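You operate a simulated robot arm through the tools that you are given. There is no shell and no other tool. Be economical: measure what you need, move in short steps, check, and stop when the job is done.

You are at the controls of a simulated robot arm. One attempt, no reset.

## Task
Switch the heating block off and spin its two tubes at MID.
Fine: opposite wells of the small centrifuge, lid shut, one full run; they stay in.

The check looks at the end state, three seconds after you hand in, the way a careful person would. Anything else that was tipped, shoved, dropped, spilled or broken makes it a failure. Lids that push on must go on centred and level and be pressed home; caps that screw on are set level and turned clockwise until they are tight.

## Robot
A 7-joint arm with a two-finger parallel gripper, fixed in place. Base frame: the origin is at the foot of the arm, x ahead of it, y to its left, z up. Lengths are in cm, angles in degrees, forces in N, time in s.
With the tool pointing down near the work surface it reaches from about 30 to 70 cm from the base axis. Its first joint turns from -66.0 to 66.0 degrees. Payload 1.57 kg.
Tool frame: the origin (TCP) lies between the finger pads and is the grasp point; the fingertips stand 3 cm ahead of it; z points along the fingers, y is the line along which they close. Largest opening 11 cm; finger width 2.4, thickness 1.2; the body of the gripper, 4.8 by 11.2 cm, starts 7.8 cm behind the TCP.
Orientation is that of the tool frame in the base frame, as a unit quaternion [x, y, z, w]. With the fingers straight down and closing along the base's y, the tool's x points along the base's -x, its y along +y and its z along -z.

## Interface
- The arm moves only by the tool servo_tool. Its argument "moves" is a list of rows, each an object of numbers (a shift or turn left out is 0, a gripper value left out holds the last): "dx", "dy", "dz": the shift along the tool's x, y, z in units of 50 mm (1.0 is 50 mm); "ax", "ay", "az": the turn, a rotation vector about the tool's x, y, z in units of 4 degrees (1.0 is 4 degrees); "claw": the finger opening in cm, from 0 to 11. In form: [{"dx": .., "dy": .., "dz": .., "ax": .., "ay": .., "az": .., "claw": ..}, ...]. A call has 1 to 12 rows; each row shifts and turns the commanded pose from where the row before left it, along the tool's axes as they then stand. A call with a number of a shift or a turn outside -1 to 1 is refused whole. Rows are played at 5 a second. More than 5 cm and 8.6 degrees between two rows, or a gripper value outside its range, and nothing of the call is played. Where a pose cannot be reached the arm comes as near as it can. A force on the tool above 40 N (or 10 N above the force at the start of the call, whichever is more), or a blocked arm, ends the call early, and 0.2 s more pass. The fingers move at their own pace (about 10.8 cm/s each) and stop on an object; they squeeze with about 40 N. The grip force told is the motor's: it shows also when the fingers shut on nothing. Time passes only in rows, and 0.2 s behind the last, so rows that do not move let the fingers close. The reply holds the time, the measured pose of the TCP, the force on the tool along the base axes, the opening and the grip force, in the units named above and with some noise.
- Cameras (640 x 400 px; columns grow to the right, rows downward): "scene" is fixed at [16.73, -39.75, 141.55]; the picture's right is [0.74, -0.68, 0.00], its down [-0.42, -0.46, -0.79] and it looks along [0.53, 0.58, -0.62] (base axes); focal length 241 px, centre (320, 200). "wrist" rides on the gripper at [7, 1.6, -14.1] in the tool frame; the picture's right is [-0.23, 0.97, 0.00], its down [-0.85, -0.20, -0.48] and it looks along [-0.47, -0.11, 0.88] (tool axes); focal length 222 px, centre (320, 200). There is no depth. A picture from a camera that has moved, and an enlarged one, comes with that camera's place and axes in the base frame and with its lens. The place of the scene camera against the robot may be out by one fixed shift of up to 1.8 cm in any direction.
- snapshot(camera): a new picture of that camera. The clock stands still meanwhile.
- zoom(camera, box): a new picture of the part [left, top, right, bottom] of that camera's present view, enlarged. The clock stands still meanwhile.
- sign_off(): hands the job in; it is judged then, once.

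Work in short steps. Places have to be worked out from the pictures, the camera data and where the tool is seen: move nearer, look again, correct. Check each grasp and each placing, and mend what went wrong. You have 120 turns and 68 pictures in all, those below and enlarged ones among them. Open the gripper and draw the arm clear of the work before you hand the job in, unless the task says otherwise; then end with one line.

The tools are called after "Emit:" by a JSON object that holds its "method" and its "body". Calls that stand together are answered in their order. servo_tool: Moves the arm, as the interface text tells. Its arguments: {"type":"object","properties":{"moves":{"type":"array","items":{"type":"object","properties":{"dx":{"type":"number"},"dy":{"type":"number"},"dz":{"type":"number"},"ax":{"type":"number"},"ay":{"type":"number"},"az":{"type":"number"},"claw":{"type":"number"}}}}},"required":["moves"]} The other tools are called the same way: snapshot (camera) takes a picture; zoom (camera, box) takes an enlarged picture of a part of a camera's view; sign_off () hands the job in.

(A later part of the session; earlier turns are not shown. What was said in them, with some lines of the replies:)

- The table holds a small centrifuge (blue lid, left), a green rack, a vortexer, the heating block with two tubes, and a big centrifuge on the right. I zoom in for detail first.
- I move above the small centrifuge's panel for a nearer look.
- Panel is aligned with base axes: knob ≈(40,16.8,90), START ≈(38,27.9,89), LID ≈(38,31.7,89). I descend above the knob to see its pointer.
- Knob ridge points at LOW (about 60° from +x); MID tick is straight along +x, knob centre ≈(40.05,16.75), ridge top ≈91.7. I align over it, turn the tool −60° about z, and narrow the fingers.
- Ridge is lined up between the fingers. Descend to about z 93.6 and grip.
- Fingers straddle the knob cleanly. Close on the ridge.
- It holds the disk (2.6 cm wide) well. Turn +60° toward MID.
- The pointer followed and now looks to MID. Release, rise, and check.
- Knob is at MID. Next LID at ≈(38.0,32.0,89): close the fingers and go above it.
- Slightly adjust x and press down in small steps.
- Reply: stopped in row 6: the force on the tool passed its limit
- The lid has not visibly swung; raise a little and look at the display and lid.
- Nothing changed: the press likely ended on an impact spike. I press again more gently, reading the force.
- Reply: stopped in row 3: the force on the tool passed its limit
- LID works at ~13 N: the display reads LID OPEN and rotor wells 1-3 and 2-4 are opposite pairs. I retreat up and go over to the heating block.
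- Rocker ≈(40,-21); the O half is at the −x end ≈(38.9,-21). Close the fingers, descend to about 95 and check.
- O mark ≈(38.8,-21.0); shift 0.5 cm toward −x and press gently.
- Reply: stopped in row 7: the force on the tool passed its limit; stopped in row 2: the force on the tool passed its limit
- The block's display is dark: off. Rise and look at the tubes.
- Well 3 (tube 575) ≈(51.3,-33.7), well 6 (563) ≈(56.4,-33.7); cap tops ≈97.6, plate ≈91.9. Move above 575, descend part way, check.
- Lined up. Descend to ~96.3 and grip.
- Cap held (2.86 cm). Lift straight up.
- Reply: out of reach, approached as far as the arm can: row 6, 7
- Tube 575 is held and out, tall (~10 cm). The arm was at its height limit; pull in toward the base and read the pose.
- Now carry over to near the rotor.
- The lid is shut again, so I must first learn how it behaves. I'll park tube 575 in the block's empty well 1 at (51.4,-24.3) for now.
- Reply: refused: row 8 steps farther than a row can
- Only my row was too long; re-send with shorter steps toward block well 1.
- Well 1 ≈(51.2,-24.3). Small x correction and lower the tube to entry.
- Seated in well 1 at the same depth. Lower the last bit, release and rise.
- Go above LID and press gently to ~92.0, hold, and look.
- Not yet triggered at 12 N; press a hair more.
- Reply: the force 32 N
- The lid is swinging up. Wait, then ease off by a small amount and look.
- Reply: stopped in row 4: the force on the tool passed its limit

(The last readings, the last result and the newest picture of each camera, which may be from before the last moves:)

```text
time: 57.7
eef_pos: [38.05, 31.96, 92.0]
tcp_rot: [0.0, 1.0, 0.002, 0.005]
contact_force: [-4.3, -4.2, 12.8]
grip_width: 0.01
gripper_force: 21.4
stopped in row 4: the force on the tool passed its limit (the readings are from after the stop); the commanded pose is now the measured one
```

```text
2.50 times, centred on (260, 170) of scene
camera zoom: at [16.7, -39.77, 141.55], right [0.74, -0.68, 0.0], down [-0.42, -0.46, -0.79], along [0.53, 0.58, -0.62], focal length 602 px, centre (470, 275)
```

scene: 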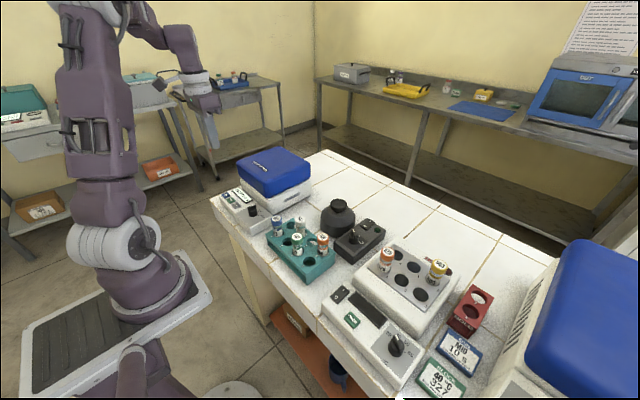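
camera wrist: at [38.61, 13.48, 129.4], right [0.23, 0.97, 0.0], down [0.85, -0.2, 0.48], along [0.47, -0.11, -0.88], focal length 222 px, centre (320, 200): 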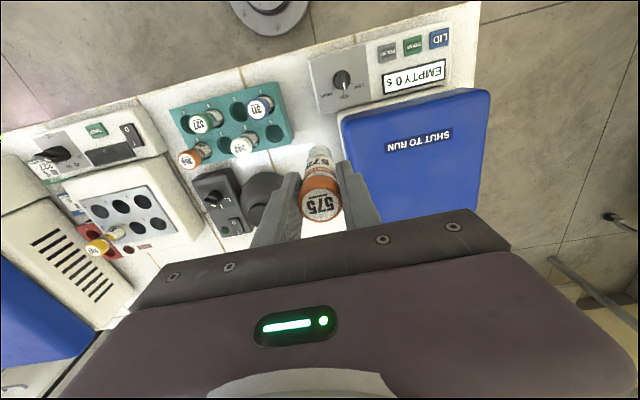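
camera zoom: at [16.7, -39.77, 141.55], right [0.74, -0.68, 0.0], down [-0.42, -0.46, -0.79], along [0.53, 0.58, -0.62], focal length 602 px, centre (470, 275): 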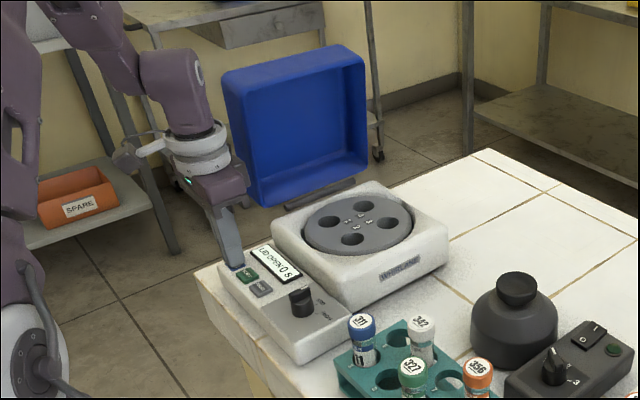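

Open. Now rise straight and watch whether it stays.

Emit:
{"method": "servo_tool", "body": {"moves": [{"dz": -0.1}, {"dz": -0.2}, {"dz": -0.3}, {"dz": -0.4}, {}]}}

Emit:
{"method": "zoom", "body": {"camera": "scene", "box": [180, 90, 340, 250]}}

```text
time: 58.9
eef_pos: [38.09, 31.84, 96.86]
tcp_rot: [0.0, 1.0, 0.001, 0.005]
contact_force: [0.0, -0.3, -0.1]
grip_width: 0.0
gripper_force: 21.5
```

```text
2.50 times, centred on (260, 170) of scene
camera zoom: at [16.73, -39.75, 141.55], right [0.74, -0.68, 0.0], down [-0.42, -0.46, -0.79], along [0.53, 0.58, -0.62], focal length 602 px, centre (470, 275)
```

zoom: 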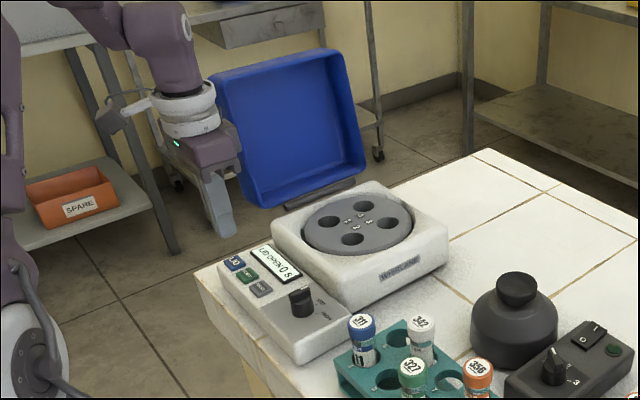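

It stays open. This time I back off toward −x first, before lifting and crossing, in case the wrist brushed the lid.

Emit:
{"method": "servo_tool", "body": {"moves": [{"dx": 0.6}, {"dx": 0.5}, {"dy": -0.9}, {"dy": -0.9}, {"dz": -0.9}, {"dz": -0.9}, {"dz": -0.8}, {}]}}

Emit:
{"method": "snapshot", "body": {"camera": "wrist"}}

```text
time: 60.7
eef_pos: [32.48, 22.87, 110.06]
tcp_rot: [0.0, 1.0, 0.002, 0.005]
contact_force: [0.4, 0.0, 0.2]
grip_width: 0.0
gripper_force: 21.4
```

```text
24 pictures are left
camera wrist: at [25.19, 24.68, 124.16], right [0.23, 0.97, 0.0], down [0.85, -0.2, 0.49], along [0.47, -0.11, -0.87], focal length 222 px, centre (320, 200)
```

wrist: 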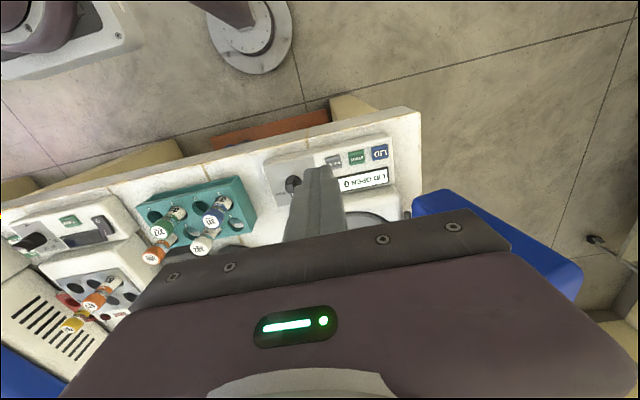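

Lid still open. Move to see the rotor from above.

Emit:
{"method": "servo_tool", "body": {"moves": [{"dz": -0.7, "dy": -0.7}, {"dz": -0.7, "dy": -0.7}, {"dx": -0.9}, {"dx": -0.9, "claw": 11}, {"dx": -0.5}, {}]}}

Emit:
{"method": "snapshot", "body": {"camera": "wrist"}}

```text
time: 62.1
eef_pos: [43.92, 15.85, 117.01]
tcp_rot: [0.001, 1.0, 0.001, 0.004]
contact_force: [-0.2, 0.0, 0.1]
grip_width: 11.02
gripper_force: 0.1
```

```text
23 pictures are left
camera wrist: at [36.72, 17.59, 131.01], right [0.23, 0.97, 0.0], down [0.85, -0.2, 0.48], along [0.47, -0.11, -0.87], focal length 222 px, centre (320, 200)
```

wrist: 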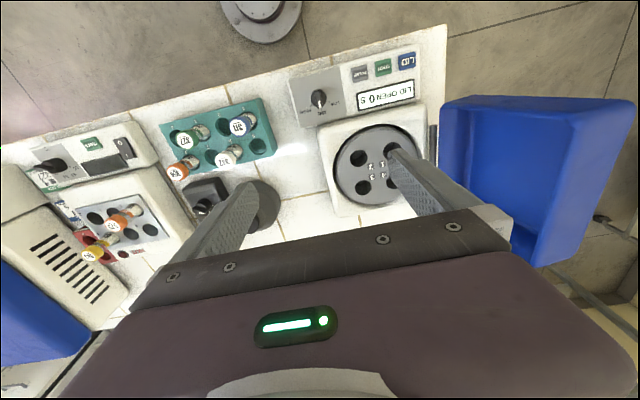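

Emit:
{"method": "zoom", "body": {"camera": "wrist", "box": [310, 90, 470, 220]}}

```text
3.08 times, centred on (390, 155) of wrist
camera zoom: at [36.72, 17.59, 131.01], right [0.23, 0.97, 0.0], down [0.85, -0.2, 0.48], along [0.47, -0.11, -0.87], focal length 684 px, centre (105, 338)
```

zoom: 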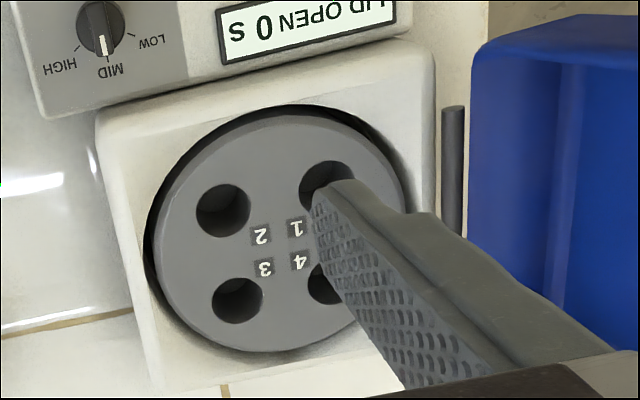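

Rotor wells (z≈94): 1≈(50.2,26.9), 2≈(50.1,21.2), 3≈(55.9,21.3), 4≈(55.9,26.9). I'll use opposite wells 1 and 3. Fetch 575 from block well 1.

Emit:
{"method": "servo_tool", "body": {"moves": [{"dy": -0.9, "claw": 5}, {"dy": -0.9}, {"dy": -0.9}, {"dy": -0.9}, {"dy": -0.9}, {"dy": -0.9}, {"dy": -0.9}, {"dy": -0.9}, {"dy": -0.84, "dz": 0.3}, {"dx": -0.8, "dz": 0.4}, {"dx": -0.68, "dz": 0.6}, {}]}}

Emit:
{"method": "zoom", "body": {"camera": "wrist", "box": [220, 90, 420, 240]}}

```text
time: 64.7
eef_pos: [51.16, -24.27, 110.31]
tcp_rot: [0.0, 1.0, 0.001, 0.005]
contact_force: [-0.3, -0.1, -1.1]
grip_width: 5.0
gripper_force: 0.0
```

```text
2.67 times, centred on (320, 165) of wrist
camera zoom: at [44.0, -22.64, 124.4], right [0.23, 0.97, 0.0], down [0.85, -0.2, 0.49], along [0.47, -0.11, -0.87], focal length 592 px, centre (320, 293)
```

zoom: 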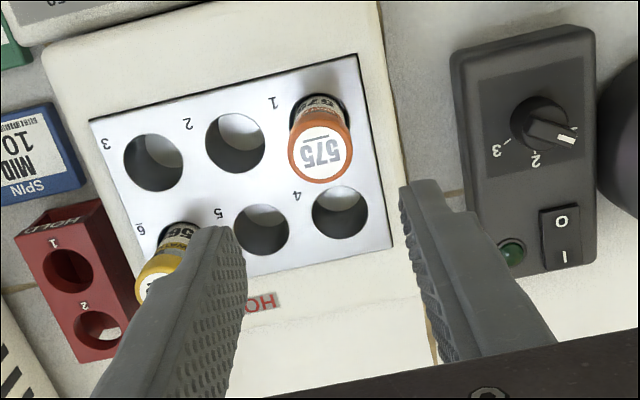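

Aligned. Descend to ~96.4, grip, lift.

Emit:
{"method": "servo_tool", "body": {"moves": [{"dz": 0.8}, {"dz": 0.8}, {"dz": 0.7}, {"dz": 0.48}, {}, {"claw": 0}, {}, {}, {"dz": -0.3}, {"dz": -0.6}, {"dz": -0.8}, {"dz": -0.8}]}}

Emit:
{"method": "servo_tool", "body": {"moves": [{"dz": -0.7}, {"dx": 0.5, "dz": -0.2}, {"dx": 0.5, "dz": -0.4}, {"dy": 0.8}, {"dy": 0.9}, {"dy": 0.9}, {"dy": 0.9}, {"dy": 0.9}, {"dy": 0.9}, {"dy": 0.9}, {}]}}

```text
time: 67.3
eef_pos: [51.44, -24.37, 109.17]
tcp_rot: [0.0, 1.0, 0.001, 0.004]
contact_force: [-0.5, -0.5, 0.2]
grip_width: 2.85
gripper_force: 38.3
```

```text
time: 69.7
eef_pos: [46.42, 6.82, 115.63]
tcp_rot: [0.0, 1.0, 0.0, 0.005]
contact_force: [-0.2, -0.6, -1.1]
grip_width: 2.82
gripper_force: 38.9
```

Tube held. Approach the rotor and look again to refine the wells.

Emit:
{"method": "servo_tool", "body": {"moves": [{"dy": 0.9}, {"dy": 0.9}, {"dy": 0.8}, {}]}}

Emit:
{"method": "zoom", "body": {"camera": "wrist", "box": [220, 80, 460, 250]}}

```text
time: 70.7
eef_pos: [46.11, 19.71, 115.61]
tcp_rot: [0.0, 1.0, 0.001, 0.004]
contact_force: [0.1, 0.3, -0.9]
grip_width: 2.84
gripper_force: 38.9
```

```text
2.35 times, centred on (340, 165) of wrist
camera zoom: at [38.97, 21.4, 129.64], right [0.23, 0.97, 0.0], down [0.85, -0.2, 0.48], along [0.47, -0.11, -0.87], focal length 523 px, centre (273, 282)
```

zoom: 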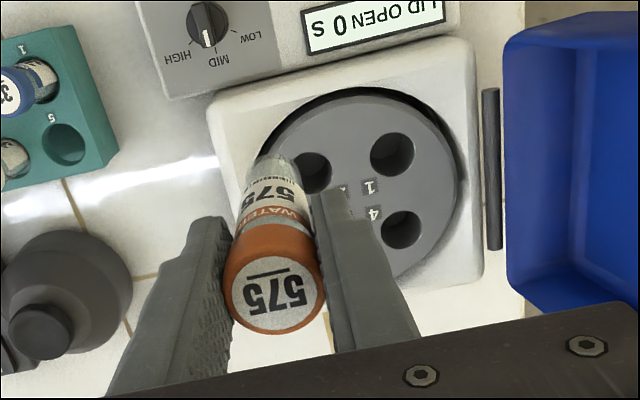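

Well 1 ≈(50.8,27.2) allowing for rotor height 91–94. Move above it and lower to TCP ~103 for a direct comparison.

Emit:
{"method": "servo_tool", "body": {"moves": [{"dx": -0.46, "dy": 0.5}, {"dx": -0.46, "dy": 0.5}, {"dy": 0.5}, {"dz": 0.7}, {"dz": 0.7}, {"dz": 0.7}, {"dz": 0.3}, {}]}}

Emit:
{"method": "zoom", "body": {"camera": "wrist", "box": [220, 80, 420, 230]}}

```text
time: 72.5
eef_pos: [50.86, 27.19, 103.5]
tcp_rot: [-0.001, 1.0, 0.002, 0.005]
contact_force: [0.0, -0.3, -0.8]
grip_width: 2.87
gripper_force: 38.4
```

```text
2.67 times, centred on (320, 155) of wrist
camera zoom: at [43.75, 28.93, 117.56], right [0.23, 0.97, 0.0], down [0.85, -0.2, 0.49], along [0.47, -0.11, -0.87], focal length 592 px, centre (320, 320)
```

zoom: 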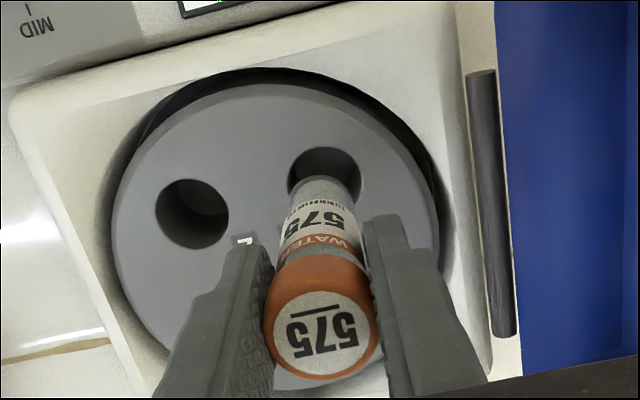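

Triangulation gives rotor top ≈92.9, well 1 ≈(50.65,27.35), well 3 ≈(56.5,21.5). Nudge and lower to just above the rotor.

Emit:
{"method": "servo_tool", "body": {"moves": [{"dx": 0.04, "dy": 0.03}, {"dz": 0.3}, {"dz": 0.2}, {}]}}

Emit:
{"method": "zoom", "body": {"camera": "wrist", "box": [260, 90, 380, 190]}}

```text
time: 73.5
eef_pos: [50.78, 27.43, 101.08]
tcp_rot: [0.0, 1.0, 0.001, 0.004]
contact_force: [0.2, -0.7, -0.3]
grip_width: 2.86
gripper_force: 38.9
```

```text
4.00 times, centred on (320, 140) of wrist
camera zoom: at [43.64, 29.14, 115.18], right [0.23, 0.97, 0.0], down [0.85, -0.2, 0.48], along [0.47, -0.11, -0.87], focal length 888 px, centre (320, 440)
```

zoom: 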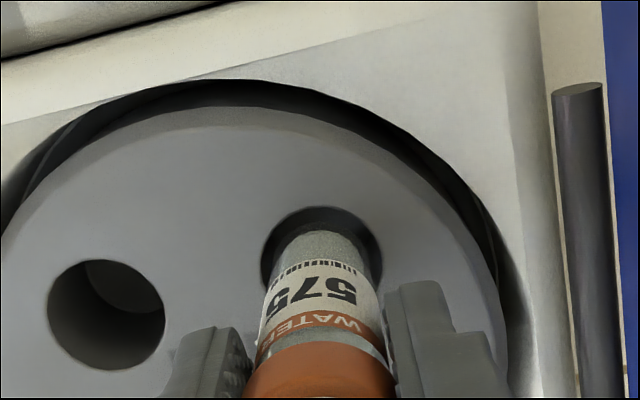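

Tube bottom sits centrally over the well. Lower slowly watching force.

Emit:
{"method": "servo_tool", "body": {"moves": [{"dz": 0.2}, {"dz": 0.2}, {"dz": 0.15}, {}]}}

Emit:
{"method": "servo_tool", "body": {"moves": [{"dz": 0.12}, {"dz": 0.1}, {}]}}

```text
time: 74.5
eef_pos: [50.87, 27.45, 98.3]
tcp_rot: [-0.001, 1.0, 0.001, 0.004]
contact_force: [-0.4, -0.1, -2.1]
grip_width: 2.87
gripper_force: 38.3
```

```text
time: 75.3
eef_pos: [50.87, 27.48, 97.28]
tcp_rot: [0.0, 1.0, 0.001, 0.005]
contact_force: [1.2, -0.1, -3.8]
grip_width: 2.84
gripper_force: 38.6
```

Emit:
{"method": "servo_tool", "body": {"moves": [{"dz": 0.08}, {"dz": 0.08}, {}]}}

Emit:
{"method": "zoom", "body": {"camera": "scene", "box": [210, 110, 340, 220]}}

```text
time: 76.1
eef_pos: [50.84, 27.44, 96.6]
tcp_rot: [0.0, 1.0, 0.001, 0.006]
contact_force: [-1.6, -0.8, 11.5]
grip_width: 2.85
gripper_force: 38.7
```

```text
3.64 times, centred on (275, 165) of scene
camera zoom: at [16.71, -39.76, 141.55], right [0.74, -0.68, 0.0], down [-0.42, -0.46, -0.79], along [0.53, 0.58, -0.62], focal length 875 px, centre (484, 327)
```

zoom: 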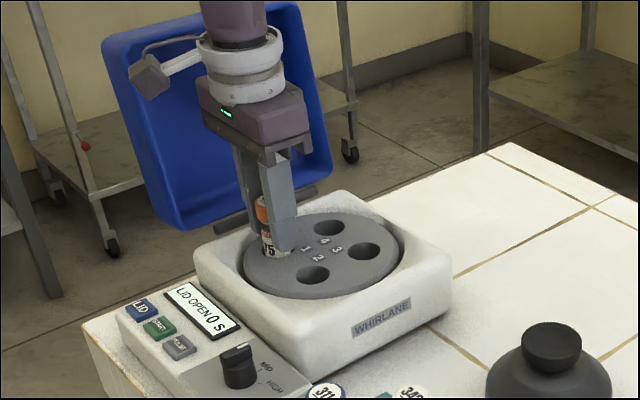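

Seated (11 N on the bottom). Release and rise straight, then retreat −y.

Emit:
{"method": "servo_tool", "body": {"moves": [{"dz": -0.03}, {"claw": 5}, {}, {"dz": -0.3}, {"dz": -0.7}, {"dz": -0.8}, {"dz": -0.8}, {"dz": -0.5}, {"dy": -0.8}, {"dy": -0.8}, {"dx": 0.5}, {}]}}

Emit:
{"method": "zoom", "body": {"camera": "wrist", "box": [260, 60, 500, 220]}}

```text
time: 78.7
eef_pos: [47.94, 19.29, 112.11]
tcp_rot: [0.0, 1.0, 0.001, 0.004]
contact_force: [0.6, 0.2, 0.0]
grip_width: 5.01
gripper_force: 0.1
```

```text
2.50 times, centred on (380, 140) of wrist
camera zoom: at [40.86, 21.02, 126.14], right [0.23, 0.97, 0.0], down [0.85, -0.2, 0.48], along [0.47, -0.11, -0.87], focal length 555 px, centre (170, 350)
```

zoom: 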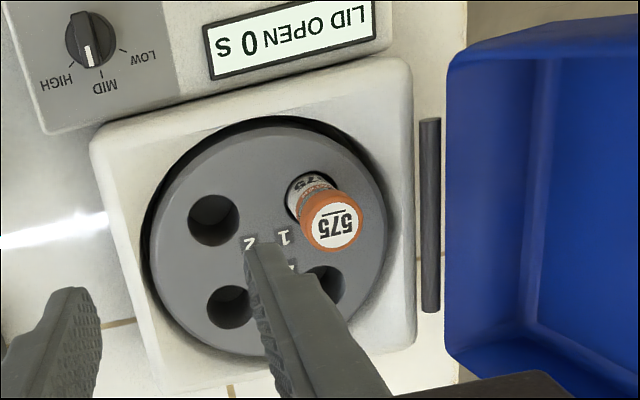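

575 is seated in rotor well 1. Fetch 563 from block well 6 at ≈(56.4,-33.7).

Emit:
{"method": "servo_tool", "body": {"moves": [{"dx": 0.4}, {"dy": -0.9}, {"dy": -0.98}, {"dy": -0.98}, {"dy": -0.98}, {"dy": -0.98}, {"dy": -0.98}, {"dy": -0.98}, {"dy": -0.98}, {"dy": -0.98}, {"dy": -0.98}]}}

Emit:
{"method": "servo_tool", "body": {"moves": [{"dy": -0.85}, {"dx": -0.7, "dz": 0.4}, {"dx": -0.8, "dz": 0.2}, {"dx": -0.58, "dz": 0.3}, {}]}}

Emit:
{"method": "zoom", "body": {"camera": "wrist", "box": [220, 100, 420, 250]}}

```text
time: 81.1
eef_pos: [45.94, -29.25, 111.82]
tcp_rot: [0.0, 1.0, 0.001, 0.004]
contact_force: [0.4, -0.2, 0.4]
grip_width: 5.0
gripper_force: 0.1
```

```text
time: 82.3
eef_pos: [54.7, -33.46, 108.4]
tcp_rot: [-0.001, 1.0, 0.001, 0.004]
contact_force: [0.9, -0.2, -0.5]
grip_width: 5.01
gripper_force: 0.0
out of reach, approached as far as the arm can: row 4
```

```text
2.67 times, centred on (320, 175) of wrist
camera zoom: at [47.57, -31.81, 122.5], right [0.23, 0.97, 0.0], down [0.85, -0.2, 0.49], along [0.47, -0.11, -0.87], focal length 592 px, centre (320, 267)
```

zoom: 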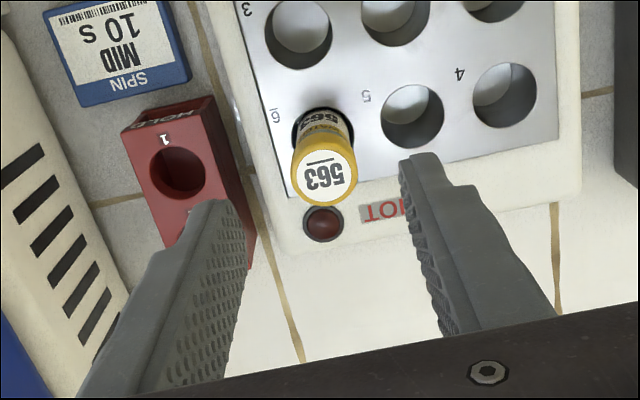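

At its reach limit up high; lower to ~103, then extend to x 56.5.

Emit:
{"method": "servo_tool", "body": {"moves": [{"dz": 0.5}, {"dz": 0.5}, {}]}}

```text
time: 83.1
eef_pos: [54.78, -33.54, 103.6]
tcp_rot: [-0.001, 1.0, 0.0, 0.004]
contact_force: [0.0, -0.2, -0.2]
grip_width: 4.99
gripper_force: 0.0
```

Emit:
{"method": "servo_tool", "body": {"moves": [{"dx": -0.35, "dy": -0.03}, {}]}}

Emit:
{"method": "zoom", "body": {"camera": "wrist", "box": [220, 100, 420, 250]}}

```text
time: 83.7
eef_pos: [56.33, -33.64, 103.57]
tcp_rot: [0.001, 1.0, 0.001, 0.004]
contact_force: [0.6, -0.3, -0.4]
grip_width: 4.99
gripper_force: 0.2
```

```text
2.67 times, centred on (320, 175) of wrist
camera zoom: at [49.21, -31.91, 117.6], right [0.23, 0.97, 0.0], down [0.85, -0.2, 0.49], along [0.47, -0.11, -0.87], focal length 592 px, centre (320, 267)
```

zoom: 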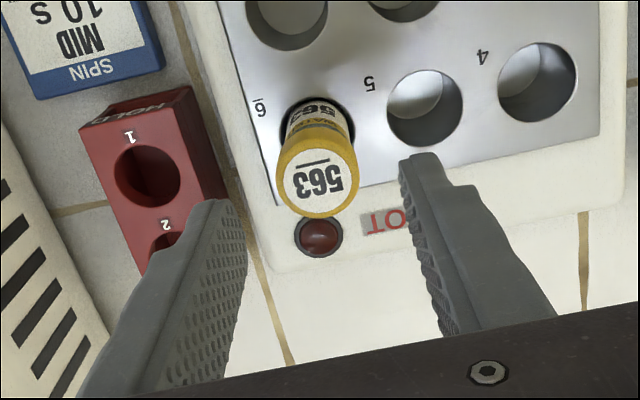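

Aligned within 0.2 cm. Descend, grip and lift straight to ~104.

Emit:
{"method": "servo_tool", "body": {"moves": [{"dx": -0.03, "dz": 0.5}, {"dz": 0.5}, {"dz": 0.44}, {}, {"claw": 0}, {}, {}]}}

Emit:
{"method": "servo_tool", "body": {"moves": [{"dz": -0.3}, {"dz": -0.4}, {"dz": -0.4}, {"dz": -0.4}, {}]}}

Emit:
{"method": "zoom", "body": {"camera": "scene", "box": [350, 170, 510, 300]}}

```text
time: 85.3
eef_pos: [56.74, -33.62, 96.35]
tcp_rot: [0.001, 1.0, 0.001, 0.004]
contact_force: [0.2, -0.1, 0.8]
grip_width: 2.88
gripper_force: 38.7
```

```text
time: 86.5
eef_pos: [56.64, -33.65, 103.77]
tcp_rot: [-0.001, 1.0, 0.001, 0.005]
contact_force: [-0.3, 0.3, -0.4]
grip_width: 2.84
gripper_force: 38.8
```

```text
3.08 times, centred on (430, 235) of scene
camera zoom: at [16.73, -39.75, 141.55], right [0.74, -0.68, 0.0], down [-0.42, -0.46, -0.79], along [0.53, 0.58, -0.62], focal length 740 px, centre (-18, 92)
```

zoom: 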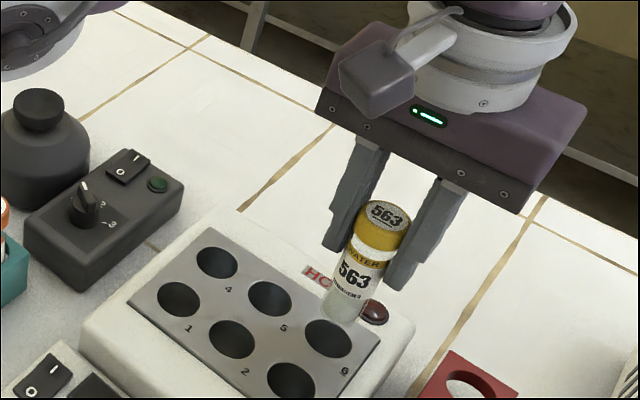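

Tube is clear of the well. Retract inward while rising, then cross to the rotor.

Emit:
{"method": "servo_tool", "body": {"moves": [{"dx": 0.3, "dz": -0.2}, {"dx": 0.5, "dz": -0.4}, {"dx": 0.5, "dz": -0.6}, {"dx": 0.6, "dz": -0.6}, {"dy": 0.7, "dz": -0.3}, {"dy": 0.9}, {"dy": 0.9}, {"dy": 0.9}, {"dy": 0.9}, {"dy": 0.9}, {"dy": 0.9}, {"dy": 0.9}]}}

Emit:
{"method": "servo_tool", "body": {"moves": [{"dy": 0.9}, {"dy": 0.9}, {"dy": 0.9}, {"dy": 0.9}, {"dx": -0.4}, {}]}}

```text
time: 89.1
eef_pos: [47.14, 1.52, 114.56]
tcp_rot: [0.001, 1.0, 0.001, 0.004]
contact_force: [0.7, -0.2, -0.5]
grip_width: 2.88
gripper_force: 38.3
```

```text
time: 90.5
eef_pos: [49.14, 19.22, 114.5]
tcp_rot: [-0.001, 1.0, 0.001, 0.004]
contact_force: [0.0, -0.1, -1.1]
grip_width: 2.88
gripper_force: 38.2
```

Emit:
{"method": "servo_tool", "body": {"moves": [{"dx": -0.5, "dz": 0.3, "dy": 0.2}, {"dx": -0.5, "dz": 0.4, "dy": 0.26}, {"dx": -0.49, "dz": 0.6}, {"dz": 0.6}, {"dz": 0.4}, {}]}}

Emit:
{"method": "zoom", "body": {"camera": "wrist", "box": [240, 80, 440, 230]}}

```text
time: 91.9
eef_pos: [56.67, 21.64, 103.04]
tcp_rot: [0.0, 1.0, 0.002, 0.004]
contact_force: [-1.0, 0.3, -0.4]
grip_width: 2.86
gripper_force: 38.4
```

```text
2.67 times, centred on (340, 155) of wrist
camera zoom: at [49.51, 23.38, 116.98], right [0.23, 0.97, 0.0], down [0.85, -0.2, 0.49], along [0.47, -0.11, -0.87], focal length 592 px, centre (267, 320)
```

zoom: 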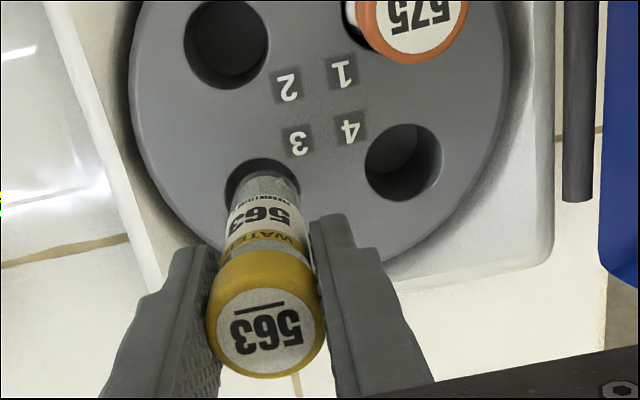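

Well 3 measured at (56.6,21.5): aligned. Lower in steps to ~97.3, then the bottom.

Emit:
{"method": "servo_tool", "body": {"moves": [{"dz": 0.3}, {"dz": 0.25}, {"dz": 0.2}, {"dz": 0.2}, {"dz": 0.15}, {}]}}

Emit:
{"method": "servo_tool", "body": {"moves": [{"dz": 0.08}, {"dz": 0.08}, {}]}}

```text
time: 92.9
eef_pos: [56.86, 21.74, 98.76]
tcp_rot: [0.0, 1.0, 0.003, 0.008]
contact_force: [-1.0, -1.8, 6.1]
grip_width: 2.84
gripper_force: 39.1
stopped in row 4: the force on the tool passed its limit (the readings are from after the stop); the commanded pose is now the measured one
```

```text
time: 93.4
eef_pos: [56.97, 21.89, 98.83]
tcp_rot: [-0.001, 1.0, 0.005, 0.011]
contact_force: [-0.2, -0.2, 6.7]
grip_width: 2.82
gripper_force: 38.8
stopped in row 2: the force on the tool passed its limit (the readings are from after the stop); the commanded pose is now the measured one
```

Blocked at 98.8. Look before doing more.

Emit:
{"method": "zoom", "body": {"camera": "wrist", "box": [240, 80, 400, 200]}}

Emit:
{"method": "zoom", "body": {"camera": "scene", "box": [230, 120, 340, 220]}}

```text
3.33 times, centred on (320, 140) of wrist
camera zoom: at [49.56, 23.41, 112.78], right [0.23, 0.97, 0.01], down [0.84, -0.2, 0.5], along [0.49, -0.1, -0.87], focal length 740 px, centre (320, 400)
```

zoom: 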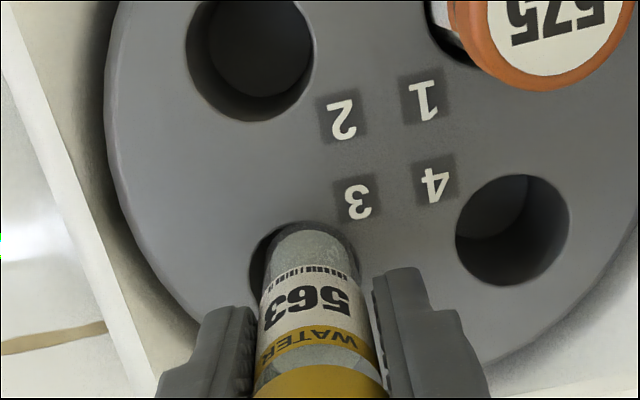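

```text
4.00 times, centred on (285, 170) of scene
camera zoom: at [16.72, -39.75, 141.55], right [0.74, -0.68, 0.0], down [-0.42, -0.46, -0.79], along [0.53, 0.58, -0.62], focal length 963 px, centre (460, 320)
```

zoom: 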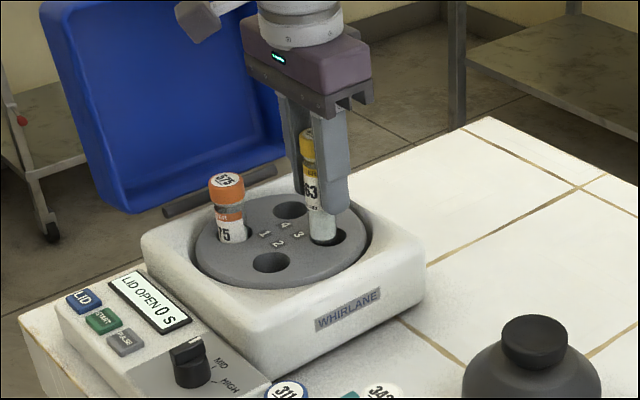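

The tube caught the rim on the +y side and the tool tilted ~1.3°. Rise 2 cm, straighten the tool, and look.

Emit:
{"method": "servo_tool", "body": {"moves": [{"dz": -0.2}, {"dz": -0.3}, {"ay": 0.31, "ax": 0.14}, {}]}}

Emit:
{"method": "zoom", "body": {"camera": "wrist", "box": [240, 80, 400, 200]}}

```text
time: 94.4
eef_pos: [57.06, 21.79, 101.34]
tcp_rot: [0.0, 1.0, 0.0, 0.0]
contact_force: [0.0, -0.1, -0.3]
grip_width: 2.83
gripper_force: 38.3
```

```text
3.33 times, centred on (320, 140) of wrist
camera zoom: at [49.84, 23.56, 115.32], right [0.23, 0.97, 0.0], down [0.86, -0.2, 0.48], along [0.47, -0.11, -0.88], focal length 740 px, centre (320, 400)
```

zoom: 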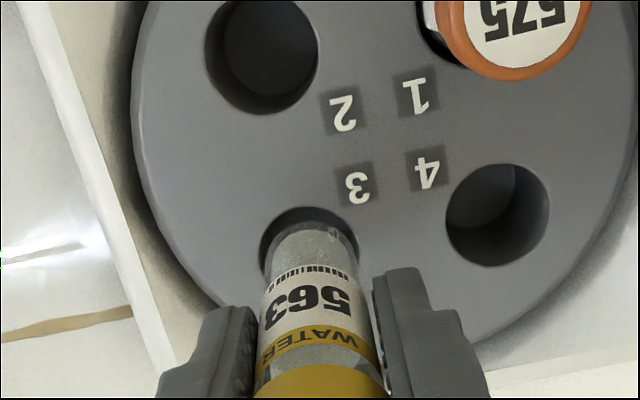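

Analysis: 563 slid up ~1.5 cm in the grip and tilted ~8° with its bottom toward −x. I'll tilt the tool −8° about y to bring the tube plumb, recentre, and check.

Emit:
{"method": "servo_tool", "body": {"moves": [{"dz": -0.2, "dx": 0.13, "dy": -0.04}, {"ay": -1}, {"ay": -1}, {}]}}

Emit:
{"method": "zoom", "body": {"camera": "wrist", "box": [240, 80, 400, 200]}}

```text
time: 95.4
eef_pos: [56.32, 21.7, 102.3]
tcp_rot: [0.0, 0.998, -0.001, 0.07]
contact_force: [0.3, 0.1, 0.4]
grip_width: 2.82
gripper_force: 38.3
```

```text
3.33 times, centred on (320, 140) of wrist
camera zoom: at [47.28, 23.41, 115.26], right [0.22, 0.97, 0.03], down [0.78, -0.2, 0.59], along [0.58, -0.11, -0.8], focal length 740 px, centre (320, 400)
```

zoom: 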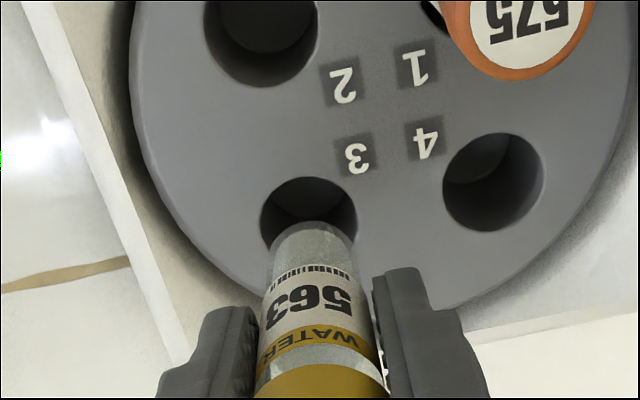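

Tube bottom is ~0.25 cm short in x and ~0.15 over in y relative to the well. Correct and lower vertically (tool is tilted, so mix dx/dz).

Emit:
{"method": "servo_tool", "body": {"moves": [{"dx": -0.05, "dy": -0.03}, {"dz": 0.2, "dx": 0.028}, {"dz": 0.2, "dx": 0.028}, {"dz": 0.15, "dx": 0.021}, {"dz": 0.1, "dx": 0.014}, {"dz": 0.1, "dx": 0.014}, {}]}}

```text
time: 97.0
eef_pos: [56.5, 21.5, 98.42]
tcp_rot: [-0.001, 0.998, 0.0, 0.069]
contact_force: [-0.1, 0.8, -0.4]
grip_width: 2.85
gripper_force: 38.1
```

No contact, entering the well. Continue down carefully.

Emit:
{"method": "servo_tool", "body": {"moves": [{"dz": 0.08, "dx": 0.011}, {"dz": 0.08, "dx": 0.011}, {"dz": 0.08, "dx": 0.011}, {"dz": 0.06, "dx": 0.008}, {}]}}

Emit:
{"method": "zoom", "body": {"camera": "scene", "box": [230, 120, 340, 220]}}

```text
time: 98.2
eef_pos: [56.44, 21.52, 97.05]
tcp_rot: [-0.001, 0.997, 0.0, 0.071]
contact_force: [0.4, 1.1, -0.1]
grip_width: 2.84
gripper_force: 38.1
```

```text
4.00 times, centred on (285, 170) of scene
camera zoom: at [16.73, -39.75, 141.55], right [0.74, -0.68, 0.0], down [-0.42, -0.46, -0.79], along [0.53, 0.58, -0.62], focal length 963 px, centre (460, 320)
```

zoom: 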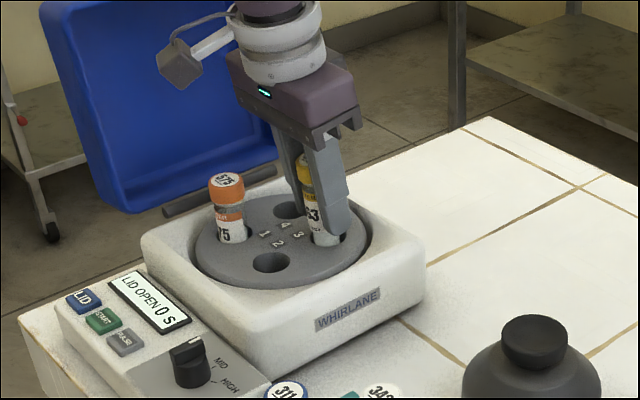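

It is in the well. Lower to ~96.5, release, let it drop the last bit, and rise.

Emit:
{"method": "servo_tool", "body": {"moves": [{"dz": 0.07, "dx": 0.01}, {"dz": 0.05, "dx": 0.007}, {}, {"claw": 5}, {}, {"dz": -0.4, "dx": -0.056}, {"dz": -0.8, "dx": -0.11}, {"ay": 1}, {"ay": 1}, {"dz": -0.3}, {}]}}

Emit:
{"method": "snapshot", "body": {"camera": "wrist"}}

```text
time: 100.6
eef_pos: [56.42, 21.66, 104.0]
tcp_rot: [0.0, 1.0, 0.001, 0.0]
contact_force: [0.0, -1.8, -1.2]
grip_width: 4.99
gripper_force: 0.1
```

```text
6 pictures are left
camera wrist: at [49.42, 23.23, 118.1], right [0.23, 0.97, 0.0], down [0.86, -0.2, 0.48], along [0.47, -0.11, -0.88], focal length 222 px, centre (320, 200)
```

wrist: 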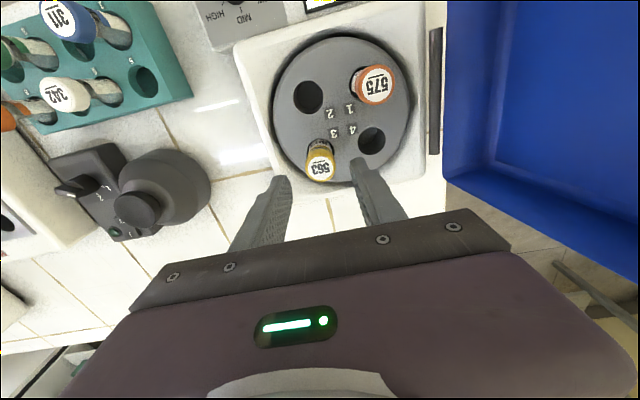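

Both tubes are seated in opposite wells 1 and 3. Now shut the lid: hinge on the +y side (y≈34), lid leaning back to y≈43 at its free edge z≈112. I go round via x≈35 to get behind it.

Emit:
{"method": "servo_tool", "body": {"moves": [{"dz": -0.6, "claw": 0}, {"dz": -0.6}, {"dx": 0.8, "dy": -0.3}, {"dx": 0.9}, {"dx": 0.9}, {"dx": 0.9}, {"dx": 0.8}, {}]}}

Emit:
{"method": "servo_tool", "body": {"moves": [{"dy": 0.8}, {"dy": 0.9}, {"dy": 0.9}, {"dy": 0.9}, {"dy": 0.9}, {"dy": 0.6, "dz": 0.4}, {}]}}

```text
time: 102.4
eef_pos: [34.94, 19.9, 110.1]
tcp_rot: [0.0, 1.0, -0.001, 0.0]
contact_force: [0.0, -0.6, 0.4]
grip_width: 0.02
gripper_force: 21.5
```

```text
time: 104.0
eef_pos: [34.95, 45.11, 107.99]
tcp_rot: [0.0, 1.0, -0.001, -0.001]
contact_force: [0.6, 0.3, -0.7]
grip_width: 0.03
gripper_force: 21.7
```

Check with the scene camera before going behind the lid.

Emit:
{"method": "zoom", "body": {"camera": "scene", "box": [160, 80, 340, 220]}}

```text
2.86 times, centred on (250, 150) of scene
camera zoom: at [16.73, -39.75, 141.55], right [0.74, -0.68, 0.0], down [-0.42, -0.46, -0.79], along [0.53, 0.58, -0.62], focal length 688 px, centre (520, 343)
```

zoom: 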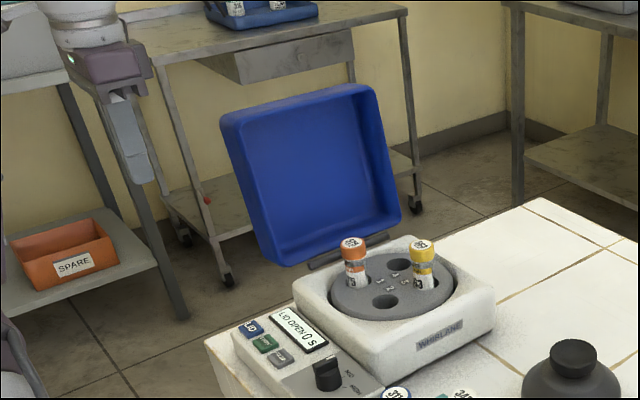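

Fingers stand clear behind the lid's plane. Slide +x to x≈46, then push toward −y in steps.

Emit:
{"method": "servo_tool", "body": {"moves": [{"dx": -0.5}, {"dx": -0.5}, {"dx": -0.5}, {"dx": -0.5}, {"dx": -0.2}, {}]}}

Emit:
{"method": "servo_tool", "body": {"moves": [{"dy": -0.4}, {"dy": -0.4}, {"dy": -0.3}, {"dy": -0.3}, {}]}}

```text
time: 105.4
eef_pos: [42.78, 45.03, 107.68]
tcp_rot: [-0.007, 1.0, -0.004, -0.001]
contact_force: [1.1, -0.4, 0.4]
grip_width: 0.01
gripper_force: 21.7
out of reach, approached as far as the arm can: row 4, 5
```

```text
time: 106.2
eef_pos: [43.18, 40.05, 107.96]
tcp_rot: [-0.003, 1.0, 0.002, -0.003]
contact_force: [-7.6, 2.2, 3.4]
grip_width: 0.0
gripper_force: 21.5
stopped in row 4: the force on the tool passed its limit (the readings are from after the stop); the commanded pose is now the measured one
```

Emit:
{"method": "zoom", "body": {"camera": "scene", "box": [180, 80, 320, 190]}}

```text
3.64 times, centred on (250, 135) of scene
camera zoom: at [16.7, -39.75, 141.55], right [0.74, -0.68, 0.0], down [-0.42, -0.46, -0.79], along [0.53, 0.58, -0.62], focal length 875 px, centre (574, 436)
```

zoom: 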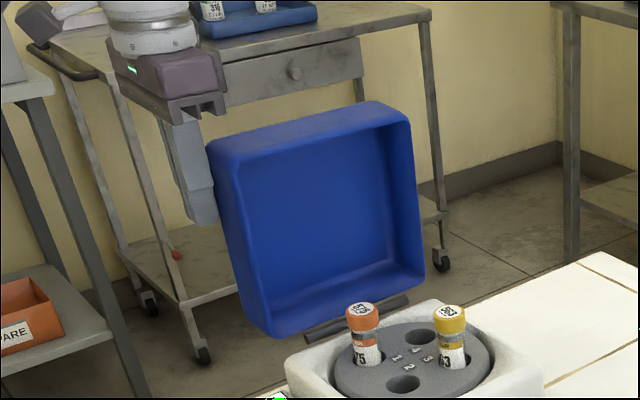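

The finger met the lid's −x side wall; it must get further behind. Plan: back off, go to (35,50), lower to z≈101 for reach, slide +x to ~43.5 so the hand body's end face (z≥109) can push the lid's upper outer edge toward −y.

Emit:
{"method": "servo_tool", "body": {"moves": [{"dx": 0.5}, {"dx": 0.6}, {"dx": 0.6}, {"dy": 0.7}, {"dy": 0.7, "dz": 0.4}, {"dy": 0.6, "dz": 0.5}, {"dz": 0.5}, {}]}}

Emit:
{"method": "servo_tool", "body": {"moves": [{"dx": -0.6}, {"dx": -0.6}, {"dx": -0.5}, {}]}}

```text
time: 108.0
eef_pos: [34.71, 49.94, 101.04]
tcp_rot: [-0.003, 1.0, 0.002, -0.002]
contact_force: [0.8, -0.1, -0.4]
grip_width: 0.0
gripper_force: 21.6
```

```text
time: 109.0
eef_pos: [40.34, 49.32, 100.84]
tcp_rot: [-0.001, 1.0, 0.001, -0.002]
contact_force: [1.0, -0.3, -0.5]
grip_width: 0.0
gripper_force: 21.1
out of reach, approached as far as the arm can: row 2, 3
```

Reach is limited here with this tool yaw. Turn the tool −44° about z: that aligns with the arm and makes the hand's end stick out toward +x/−y, right behind the lid.

Emit:
{"method": "servo_tool", "body": {"moves": [{"az": -1}, {"az": -1}, {"az": -1}, {"az": -1}, {"az": -1}, {"az": -1}, {"az": -1}, {"az": -1}, {"az": -1}, {"az": -1}, {"az": -1}, {}]}}

Emit:
{"method": "zoom", "body": {"camera": "scene", "box": [150, 80, 310, 200]}}

```text
time: 111.6
eef_pos: [40.26, 49.01, 101.1]
tcp_rot: [-0.377, 0.926, 0.003, -0.002]
contact_force: [0.1, 0.7, 1.0]
grip_width: 0.0
gripper_force: 20.7
```

```text
3.33 times, centred on (230, 140) of scene
camera zoom: at [16.73, -39.75, 141.55], right [0.74, -0.68, 0.0], down [-0.42, -0.46, -0.79], along [0.53, 0.58, -0.62], focal length 802 px, centre (620, 400)
```

zoom: 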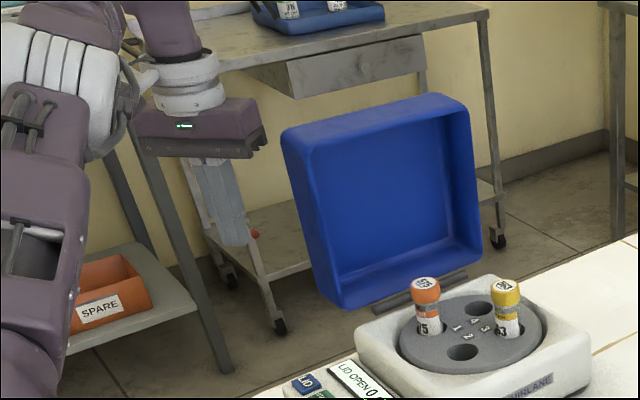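

Hand end is just left of the lid's back corner. Move +x 3 cm (mixed tool axes).

Emit:
{"method": "servo_tool", "body": {"moves": [{"dx": -0.22, "dy": -0.21}, {"dx": -0.21, "dy": -0.21}, {}]}}

```text
time: 112.4
eef_pos: [42.26, 48.2, 101.02]
tcp_rot: [-0.376, 0.927, 0.001, -0.002]
contact_force: [0.2, 0.0, 0.6]
grip_width: 0.01
gripper_force: 21.4
out of reach, approached as far as the arm can: row 1, 2
```

Reach limit again but now the hand corner (≈44.6–48) overlaps the lid. Push −y with a little +x.

Emit:
{"method": "servo_tool", "body": {"moves": [{"dx": 0.103, "dy": -0.179}, {"dx": 0.103, "dy": -0.179}, {"dx": 0.103, "dy": -0.179}, {"dx": 0.103, "dy": -0.179}, {}]}}

```text
time: 113.6
eef_pos: [43.35, 44.34, 101.03]
tcp_rot: [-0.377, 0.926, 0.003, -0.001]
contact_force: [-1.1, 2.0, 1.3]
grip_width: 0.0
gripper_force: 22.1
```

Light +y reaction: the lid is being pushed. Continue.

Emit:
{"method": "servo_tool", "body": {"moves": [{"dx": 0.12, "dy": -0.165}, {"dx": 0.12, "dy": -0.165}, {"dx": 0.12, "dy": -0.165}, {"dx": 0.12, "dy": -0.165}, {}]}}

```text
time: 114.8
eef_pos: [43.84, 40.35, 101.08]
tcp_rot: [-0.377, 0.926, 0.002, -0.001]
contact_force: [-0.4, 1.9, 0.9]
grip_width: 0.02
gripper_force: 20.6
```

Emit:
{"method": "servo_tool", "body": {"moves": [{"dx": 0.1, "dy": -0.144, "dz": -0.1}, {"dx": 0.139, "dy": -0.144, "dz": -0.1}, {"dx": 0.139, "dy": -0.144, "dz": -0.1}, {"dx": 0.139, "dy": -0.144, "dz": -0.1}, {}]}}

Emit:
{"method": "zoom", "body": {"camera": "scene", "box": [180, 90, 340, 230]}}

```text
time: 116.0
eef_pos: [43.77, 36.28, 103.04]
tcp_rot: [-0.376, 0.927, 0.002, -0.003]
contact_force: [-18.5, 0.9, 28.0]
grip_width: 0.0
gripper_force: 20.8
```

```text
2.86 times, centred on (260, 160) of scene
camera zoom: at [16.64, -39.78, 141.55], right [0.74, -0.68, 0.0], down [-0.42, -0.46, -0.79], along [0.53, 0.58, -0.62], focal length 688 px, centre (491, 314)
```

zoom: 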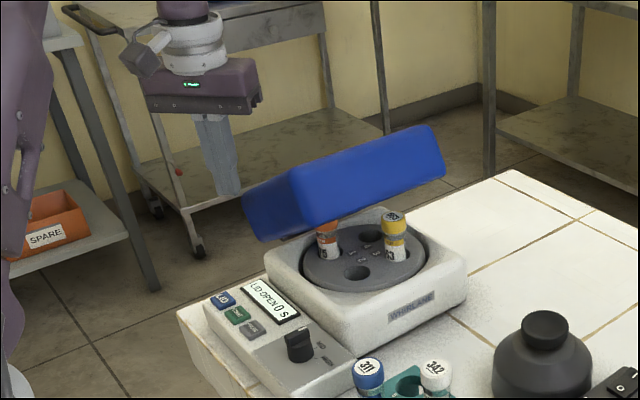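

The lid is past balance and falling. Withdraw the hand toward −x and up, and let it settle.

Emit:
{"method": "servo_tool", "body": {"moves": [{"dx": 0.4, "dy": 0.39}, {"dx": 0.6, "dy": 0.58}, {"dx": 0.4, "dy": 0.39, "dz": -0.5}, {"dz": -0.5}, {}]}}

```text
time: 117.2
eef_pos: [34.13, 36.5, 107.73]
tcp_rot: [-0.376, 0.926, 0.001, -0.001]
contact_force: [-0.1, -0.5, -0.3]
grip_width: 0.02
gripper_force: 21.4
```

Turn the tool back and move over the lid's free edge (52,18), high.

Emit:
{"method": "servo_tool", "body": {"moves": [{"az": 1, "dz": -0.4}, {"az": 1, "dz": -0.4}, {"az": 1}, {"az": 1}, {"az": 1}, {"az": 1}, {"az": 1}, {"az": 1}, {"az": 1}, {"az": 1}, {"az": 1}]}}

Emit:
{"method": "servo_tool", "body": {"moves": [{"dy": -0.9}, {"dy": -0.9}, {"dy": -0.9}, {"dy": -0.9}, {"dx": -0.9}, {"dx": -0.9}, {"dx": -0.9}, {"dx": -0.8}, {}]}}

```text
time: 119.6
eef_pos: [34.04, 36.42, 112.06]
tcp_rot: [-0.002, 1.0, 0.002, -0.002]
contact_force: [0.7, 0.3, 0.0]
grip_width: 0.0
gripper_force: 20.5
```

```text
time: 121.6
eef_pos: [51.89, 18.47, 111.79]
tcp_rot: [-0.002, 1.0, 0.001, -0.001]
contact_force: [0.3, 0.4, -0.7]
grip_width: 0.0
gripper_force: 21.2
```

Lower onto the lid's free edge gently and feel for it (top expected near 98.5, i.e. TCP ≈101.5).

Emit:
{"method": "servo_tool", "body": {"moves": [{"dz": 0.6}, {"dz": 0.6}, {"dz": 0.4}, {"dz": 0.2}, {"dz": 0.1}, {"dz": 0.06}, {"dz": 0.06}, {"dz": 0.06}]}}

```text
time: 122.2
eef_pos: [51.71, 17.56, 107.43]
tcp_rot: [0.002, 1.0, -0.009, -0.004]
contact_force: [-7.3, -9.5, 4.9]
grip_width: 0.0
gripper_force: 20.6
stopped in row 2: the force on the tool passed its limit (the readings are from after the stop); the commanded pose is now the measured one
```

Contact came early (tip z≈104): the lid is not fully down. Look.

Emit:
{"method": "zoom", "body": {"camera": "scene", "box": [190, 110, 330, 230]}}

```text
3.33 times, centred on (260, 170) of scene
camera zoom: at [16.7, -39.78, 141.54], right [0.74, -0.68, 0.0], down [-0.42, -0.46, -0.79], along [0.53, 0.58, -0.62], focal length 802 px, centre (520, 300)
```

zoom: 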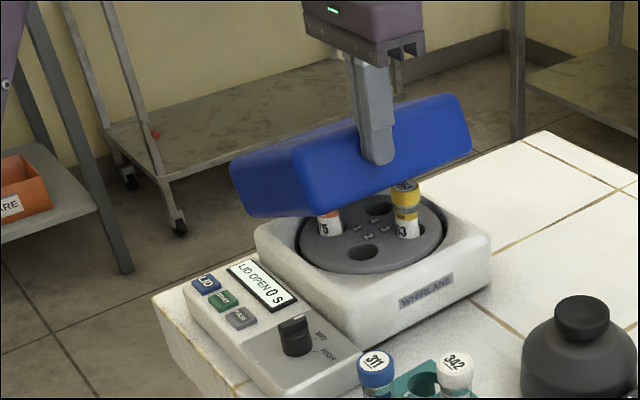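

The lid hangs at ~27° by hinge friction and my finger caught its front face. Rise, straighten, shift to y≈22.5 and press down on its top.

Emit:
{"method": "servo_tool", "body": {"moves": [{"dz": -0.4}, {"dz": -0.5, "ax": -0.26, "ay": -0.11}, {"dy": 0.5}, {"dy": 0.5}, {}]}}

Emit:
{"method": "servo_tool", "body": {"moves": [{"dz": 0.3}, {"dz": 0.2}, {"dz": 0.2}, {"dz": 0.15}, {"dz": 0.15}, {"dz": 0.15}, {"dz": 0.15}, {}]}}

```text
time: 123.3
eef_pos: [51.81, 22.5, 111.87]
tcp_rot: [0.001, 1.0, 0.001, 0.001]
contact_force: [0.9, -0.3, 0.6]
grip_width: 0.0
gripper_force: 21.1
```

```text
time: 125.2
eef_pos: [51.93, 22.77, 105.39]
tcp_rot: [0.001, 1.0, 0.001, 0.002]
contact_force: [-0.4, -0.3, -0.3]
grip_width: 0.01
gripper_force: 21.3
```

Emit:
{"method": "servo_tool", "body": {"moves": [{"dz": 0.12}, {"dz": 0.12}, {"dz": 0.12}, {"dz": 0.1}, {"dz": 0.1}, {"dz": 0.1}, {}]}}

```text
time: 126.5
eef_pos: [51.94, 22.7, 102.65]
tcp_rot: [0.001, 1.0, 0.001, 0.003]
contact_force: [-5.1, -3.5, 9.2]
grip_width: 0.0
gripper_force: 21.0
stopped in row 6: the force on the tool passed its limit (the readings are from after the stop); the commanded pose is now the measured one
```

Firm at tip z 99.65. Check levelness and latch by pressing nearer the free edge, y≈18.

Emit:
{"method": "servo_tool", "body": {"moves": [{"dz": -0.3}, {"dy": -0.45}, {"dy": -0.45}, {"dz": 0.15}, {"dz": 0.08}, {}]}}

Emit:
{"method": "servo_tool", "body": {"moves": [{"dz": 0.04}, {"dz": 0.04}, {"dz": 0.03}, {"dz": 0.03}, {"dz": 0.03}, {"dz": 0.03}, {}]}}

```text
time: 128.0
eef_pos: [51.99, 18.22, 102.9]
tcp_rot: [0.002, 1.0, 0.002, 0.003]
contact_force: [0.2, -0.2, 0.2]
grip_width: 0.0
gripper_force: 21.3
```

```text
time: 128.8
eef_pos: [51.9, 18.33, 102.63]
tcp_rot: [0.0, 1.0, 0.004, 0.005]
contact_force: [-5.1, -0.1, 8.9]
grip_width: 0.03
gripper_force: 21.4
stopped in row 4: the force on the tool passed its limit (the readings are from after the stop); the commanded pose is now the measured one
```

Same height at both spots: lid is level and shut. Now go above START at (37.9,28.0).

Emit:
{"method": "servo_tool", "body": {"moves": [{"dz": -0.8, "ay": 0.14, "ax": 0.11}, {"dx": 0.9}, {"dx": 0.95}, {"dx": 0.95, "dz": -0.1}, {"dy": 0.95}, {"dy": 0.98}, {"dz": 0.9}, {"dz": 0.9}, {"dz": 0.7}, {"dz": 0.3}, {}]}}

```text
time: 131.2
eef_pos: [37.93, 27.94, 93.02]
tcp_rot: [0.0, 1.0, -0.001, 0.001]
contact_force: [0.3, 0.6, -0.8]
grip_width: 0.03
gripper_force: 21.7
```

Positioned. Press START progressively, once.

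Emit:
{"method": "servo_tool", "body": {"moves": [{"dz": 0.04}, {"dz": 0.04}, {"dz": 0.03}, {"dz": 0.03}, {"dz": 0.02}, {"dz": 0.02}, {"dz": 0.02}, {}]}}

Emit:
{"method": "servo_tool", "body": {"moves": [{"dz": 0.02}, {"dz": 0.02}, {"dz": 0.02}, {}]}}

```text
time: 133.0
eef_pos: [37.96, 27.98, 92.02]
tcp_rot: [0.001, 1.0, 0.0, 0.001]
contact_force: [4.6, 0.1, 13.3]
grip_width: 0.0
gripper_force: 21.6
```

```text
time: 133.6
eef_pos: [38.1, 28.0, 92.0]
tcp_rot: [0.002, 1.0, 0.0, 0.002]
contact_force: [-3.5, -2.2, 13.3]
grip_width: 0.0
gripper_force: 21.3
stopped in row 3: the force on the tool passed its limit (the readings are from after the stop); the commanded pose is now the measured one
```

START bottomed out firmly. Release and draw clear, then wait out the run.

Emit:
{"method": "servo_tool", "body": {"moves": [{"dz": -0.2}, {"dz": -0.5}, {"dz": -0.8}, {"dz": -0.9}, {"dz": -0.9, "dx": 0.4}, {"dz": -0.6, "dx": 0.4}, {"dy": -0.9}, {"dy": -0.9}, {"dy": -0.9}, {"dy": -0.9}, {"claw": 6}, {}]}}

Emit:
{"method": "servo_tool", "body": {"moves": [{}, {}, {}, {}, {}, {}, {}, {}, {}, {}, {}, {}]}}

Emit:
{"method": "servo_tool", "body": {"moves": [{}, {}, {}, {}, {}, {}, {}, {}, {}, {}, {}, {}]}}

Emit:
{"method": "servo_tool", "body": {"moves": [{}, {}, {}, {}, {}, {}, {}, {}, {}, {}, {}, {}]}}

Emit:
{"method": "servo_tool", "body": {"moves": [{}, {}, {}, {}, {}, {}, {}, {}, {}, {}, {}, {}]}}

Emit:
{"method": "servo_tool", "body": {"moves": [{}, {}, {}, {}, {}, {}, {}, {}, {}, {}, {}, {}]}}

Emit:
{"method": "servo_tool", "body": {"moves": [{}, {}, {}, {}, {}, {}, {}, {}, {}, {}, {}, {}]}}

```text
time: 136.2
eef_pos: [33.62, 9.81, 111.69]
tcp_rot: [0.0, 1.0, -0.001, 0.002]
contact_force: [0.3, 1.0, 0.3]
grip_width: 6.0
gripper_force: 0.0
```

```text
time: 138.8
eef_pos: [33.69, 9.86, 111.73]
tcp_rot: [0.002, 1.0, 0.0, 0.002]
contact_force: [0.0, 0.2, 0.1]
grip_width: 5.98
gripper_force: 0.0
```

```text
time: 141.4
eef_pos: [33.65, 9.73, 111.69]
tcp_rot: [0.001, 1.0, 0.0, 0.001]
contact_force: [-0.2, -0.2, -0.1]
grip_width: 5.99
gripper_force: 0.0
```

```text
time: 144.0
eef_pos: [33.7, 9.82, 111.75]
tcp_rot: [0.001, 1.0, 0.0, 0.002]
contact_force: [-0.7, -0.5, 0.1]
grip_width: 5.99
gripper_force: 0.1
```

```text
time: 146.6
eef_pos: [33.71, 9.85, 111.73]
tcp_rot: [0.001, 1.0, 0.0, 0.001]
contact_force: [-0.4, 0.3, 0.2]
grip_width: 5.99
gripper_force: 0.1
```

```text
time: 149.2
eef_pos: [33.63, 9.89, 111.66]
tcp_rot: [0.001, 1.0, 0.0, 0.001]
contact_force: [0.5, 0.1, 0.1]
grip_width: 6.01
gripper_force: 0.0
```

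```text
time: 151.8
eef_pos: [33.65, 9.89, 111.64]
tcp_rot: [0.001, 1.0, 0.0, 0.002]
contact_force: [0.0, 0.4, 0.4]
grip_width: 6.02
gripper_force: 0.1
```

About 18 s have passed. Raise a little and spend the last picture on the display and lid.

Emit:
{"method": "servo_tool", "body": {"moves": [{"dz": -0.9}, {"dz": -0.6}, {}]}}

Emit:
{"method": "zoom", "body": {"camera": "scene", "box": [205, 135, 325, 235]}}

```text
time: 152.6
eef_pos: [33.65, 9.88, 119.12]
tcp_rot: [0.0, 1.0, 0.0, 0.001]
contact_force: [-0.1, 0.1, 1.1]
grip_width: 5.98
gripper_force: 0.1
```

```text
4.00 times, centred on (265, 185) of scene
camera zoom: at [16.73, -39.75, 141.55], right [0.74, -0.68, 0.0], down [-0.42, -0.46, -0.79], along [0.53, 0.58, -0.62], focal length 963 px, centre (540, 260)
```

zoom: 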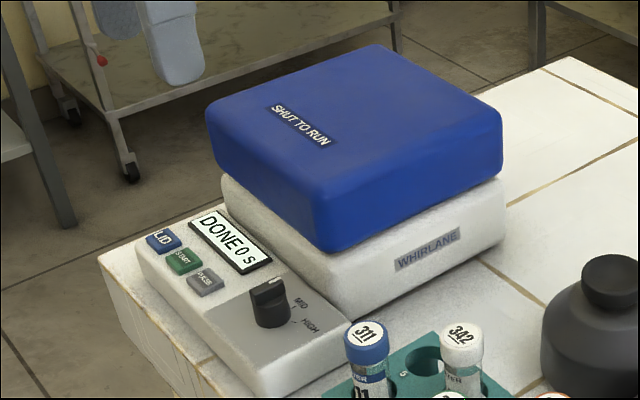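

The display reads "DONE 0 s", the lid is shut, the knob is at MID, and the arm is clear with the gripper open. Handing in.

Emit:
{"method": "sign_off", "body": {}}

```text
The job is handed in.
```

The heating block is off, and tubes 575 and 563 sit in opposite wells 1 and 3 of the small centrifuge, lid shut, after one full run at MID (display: DONE 0 s).
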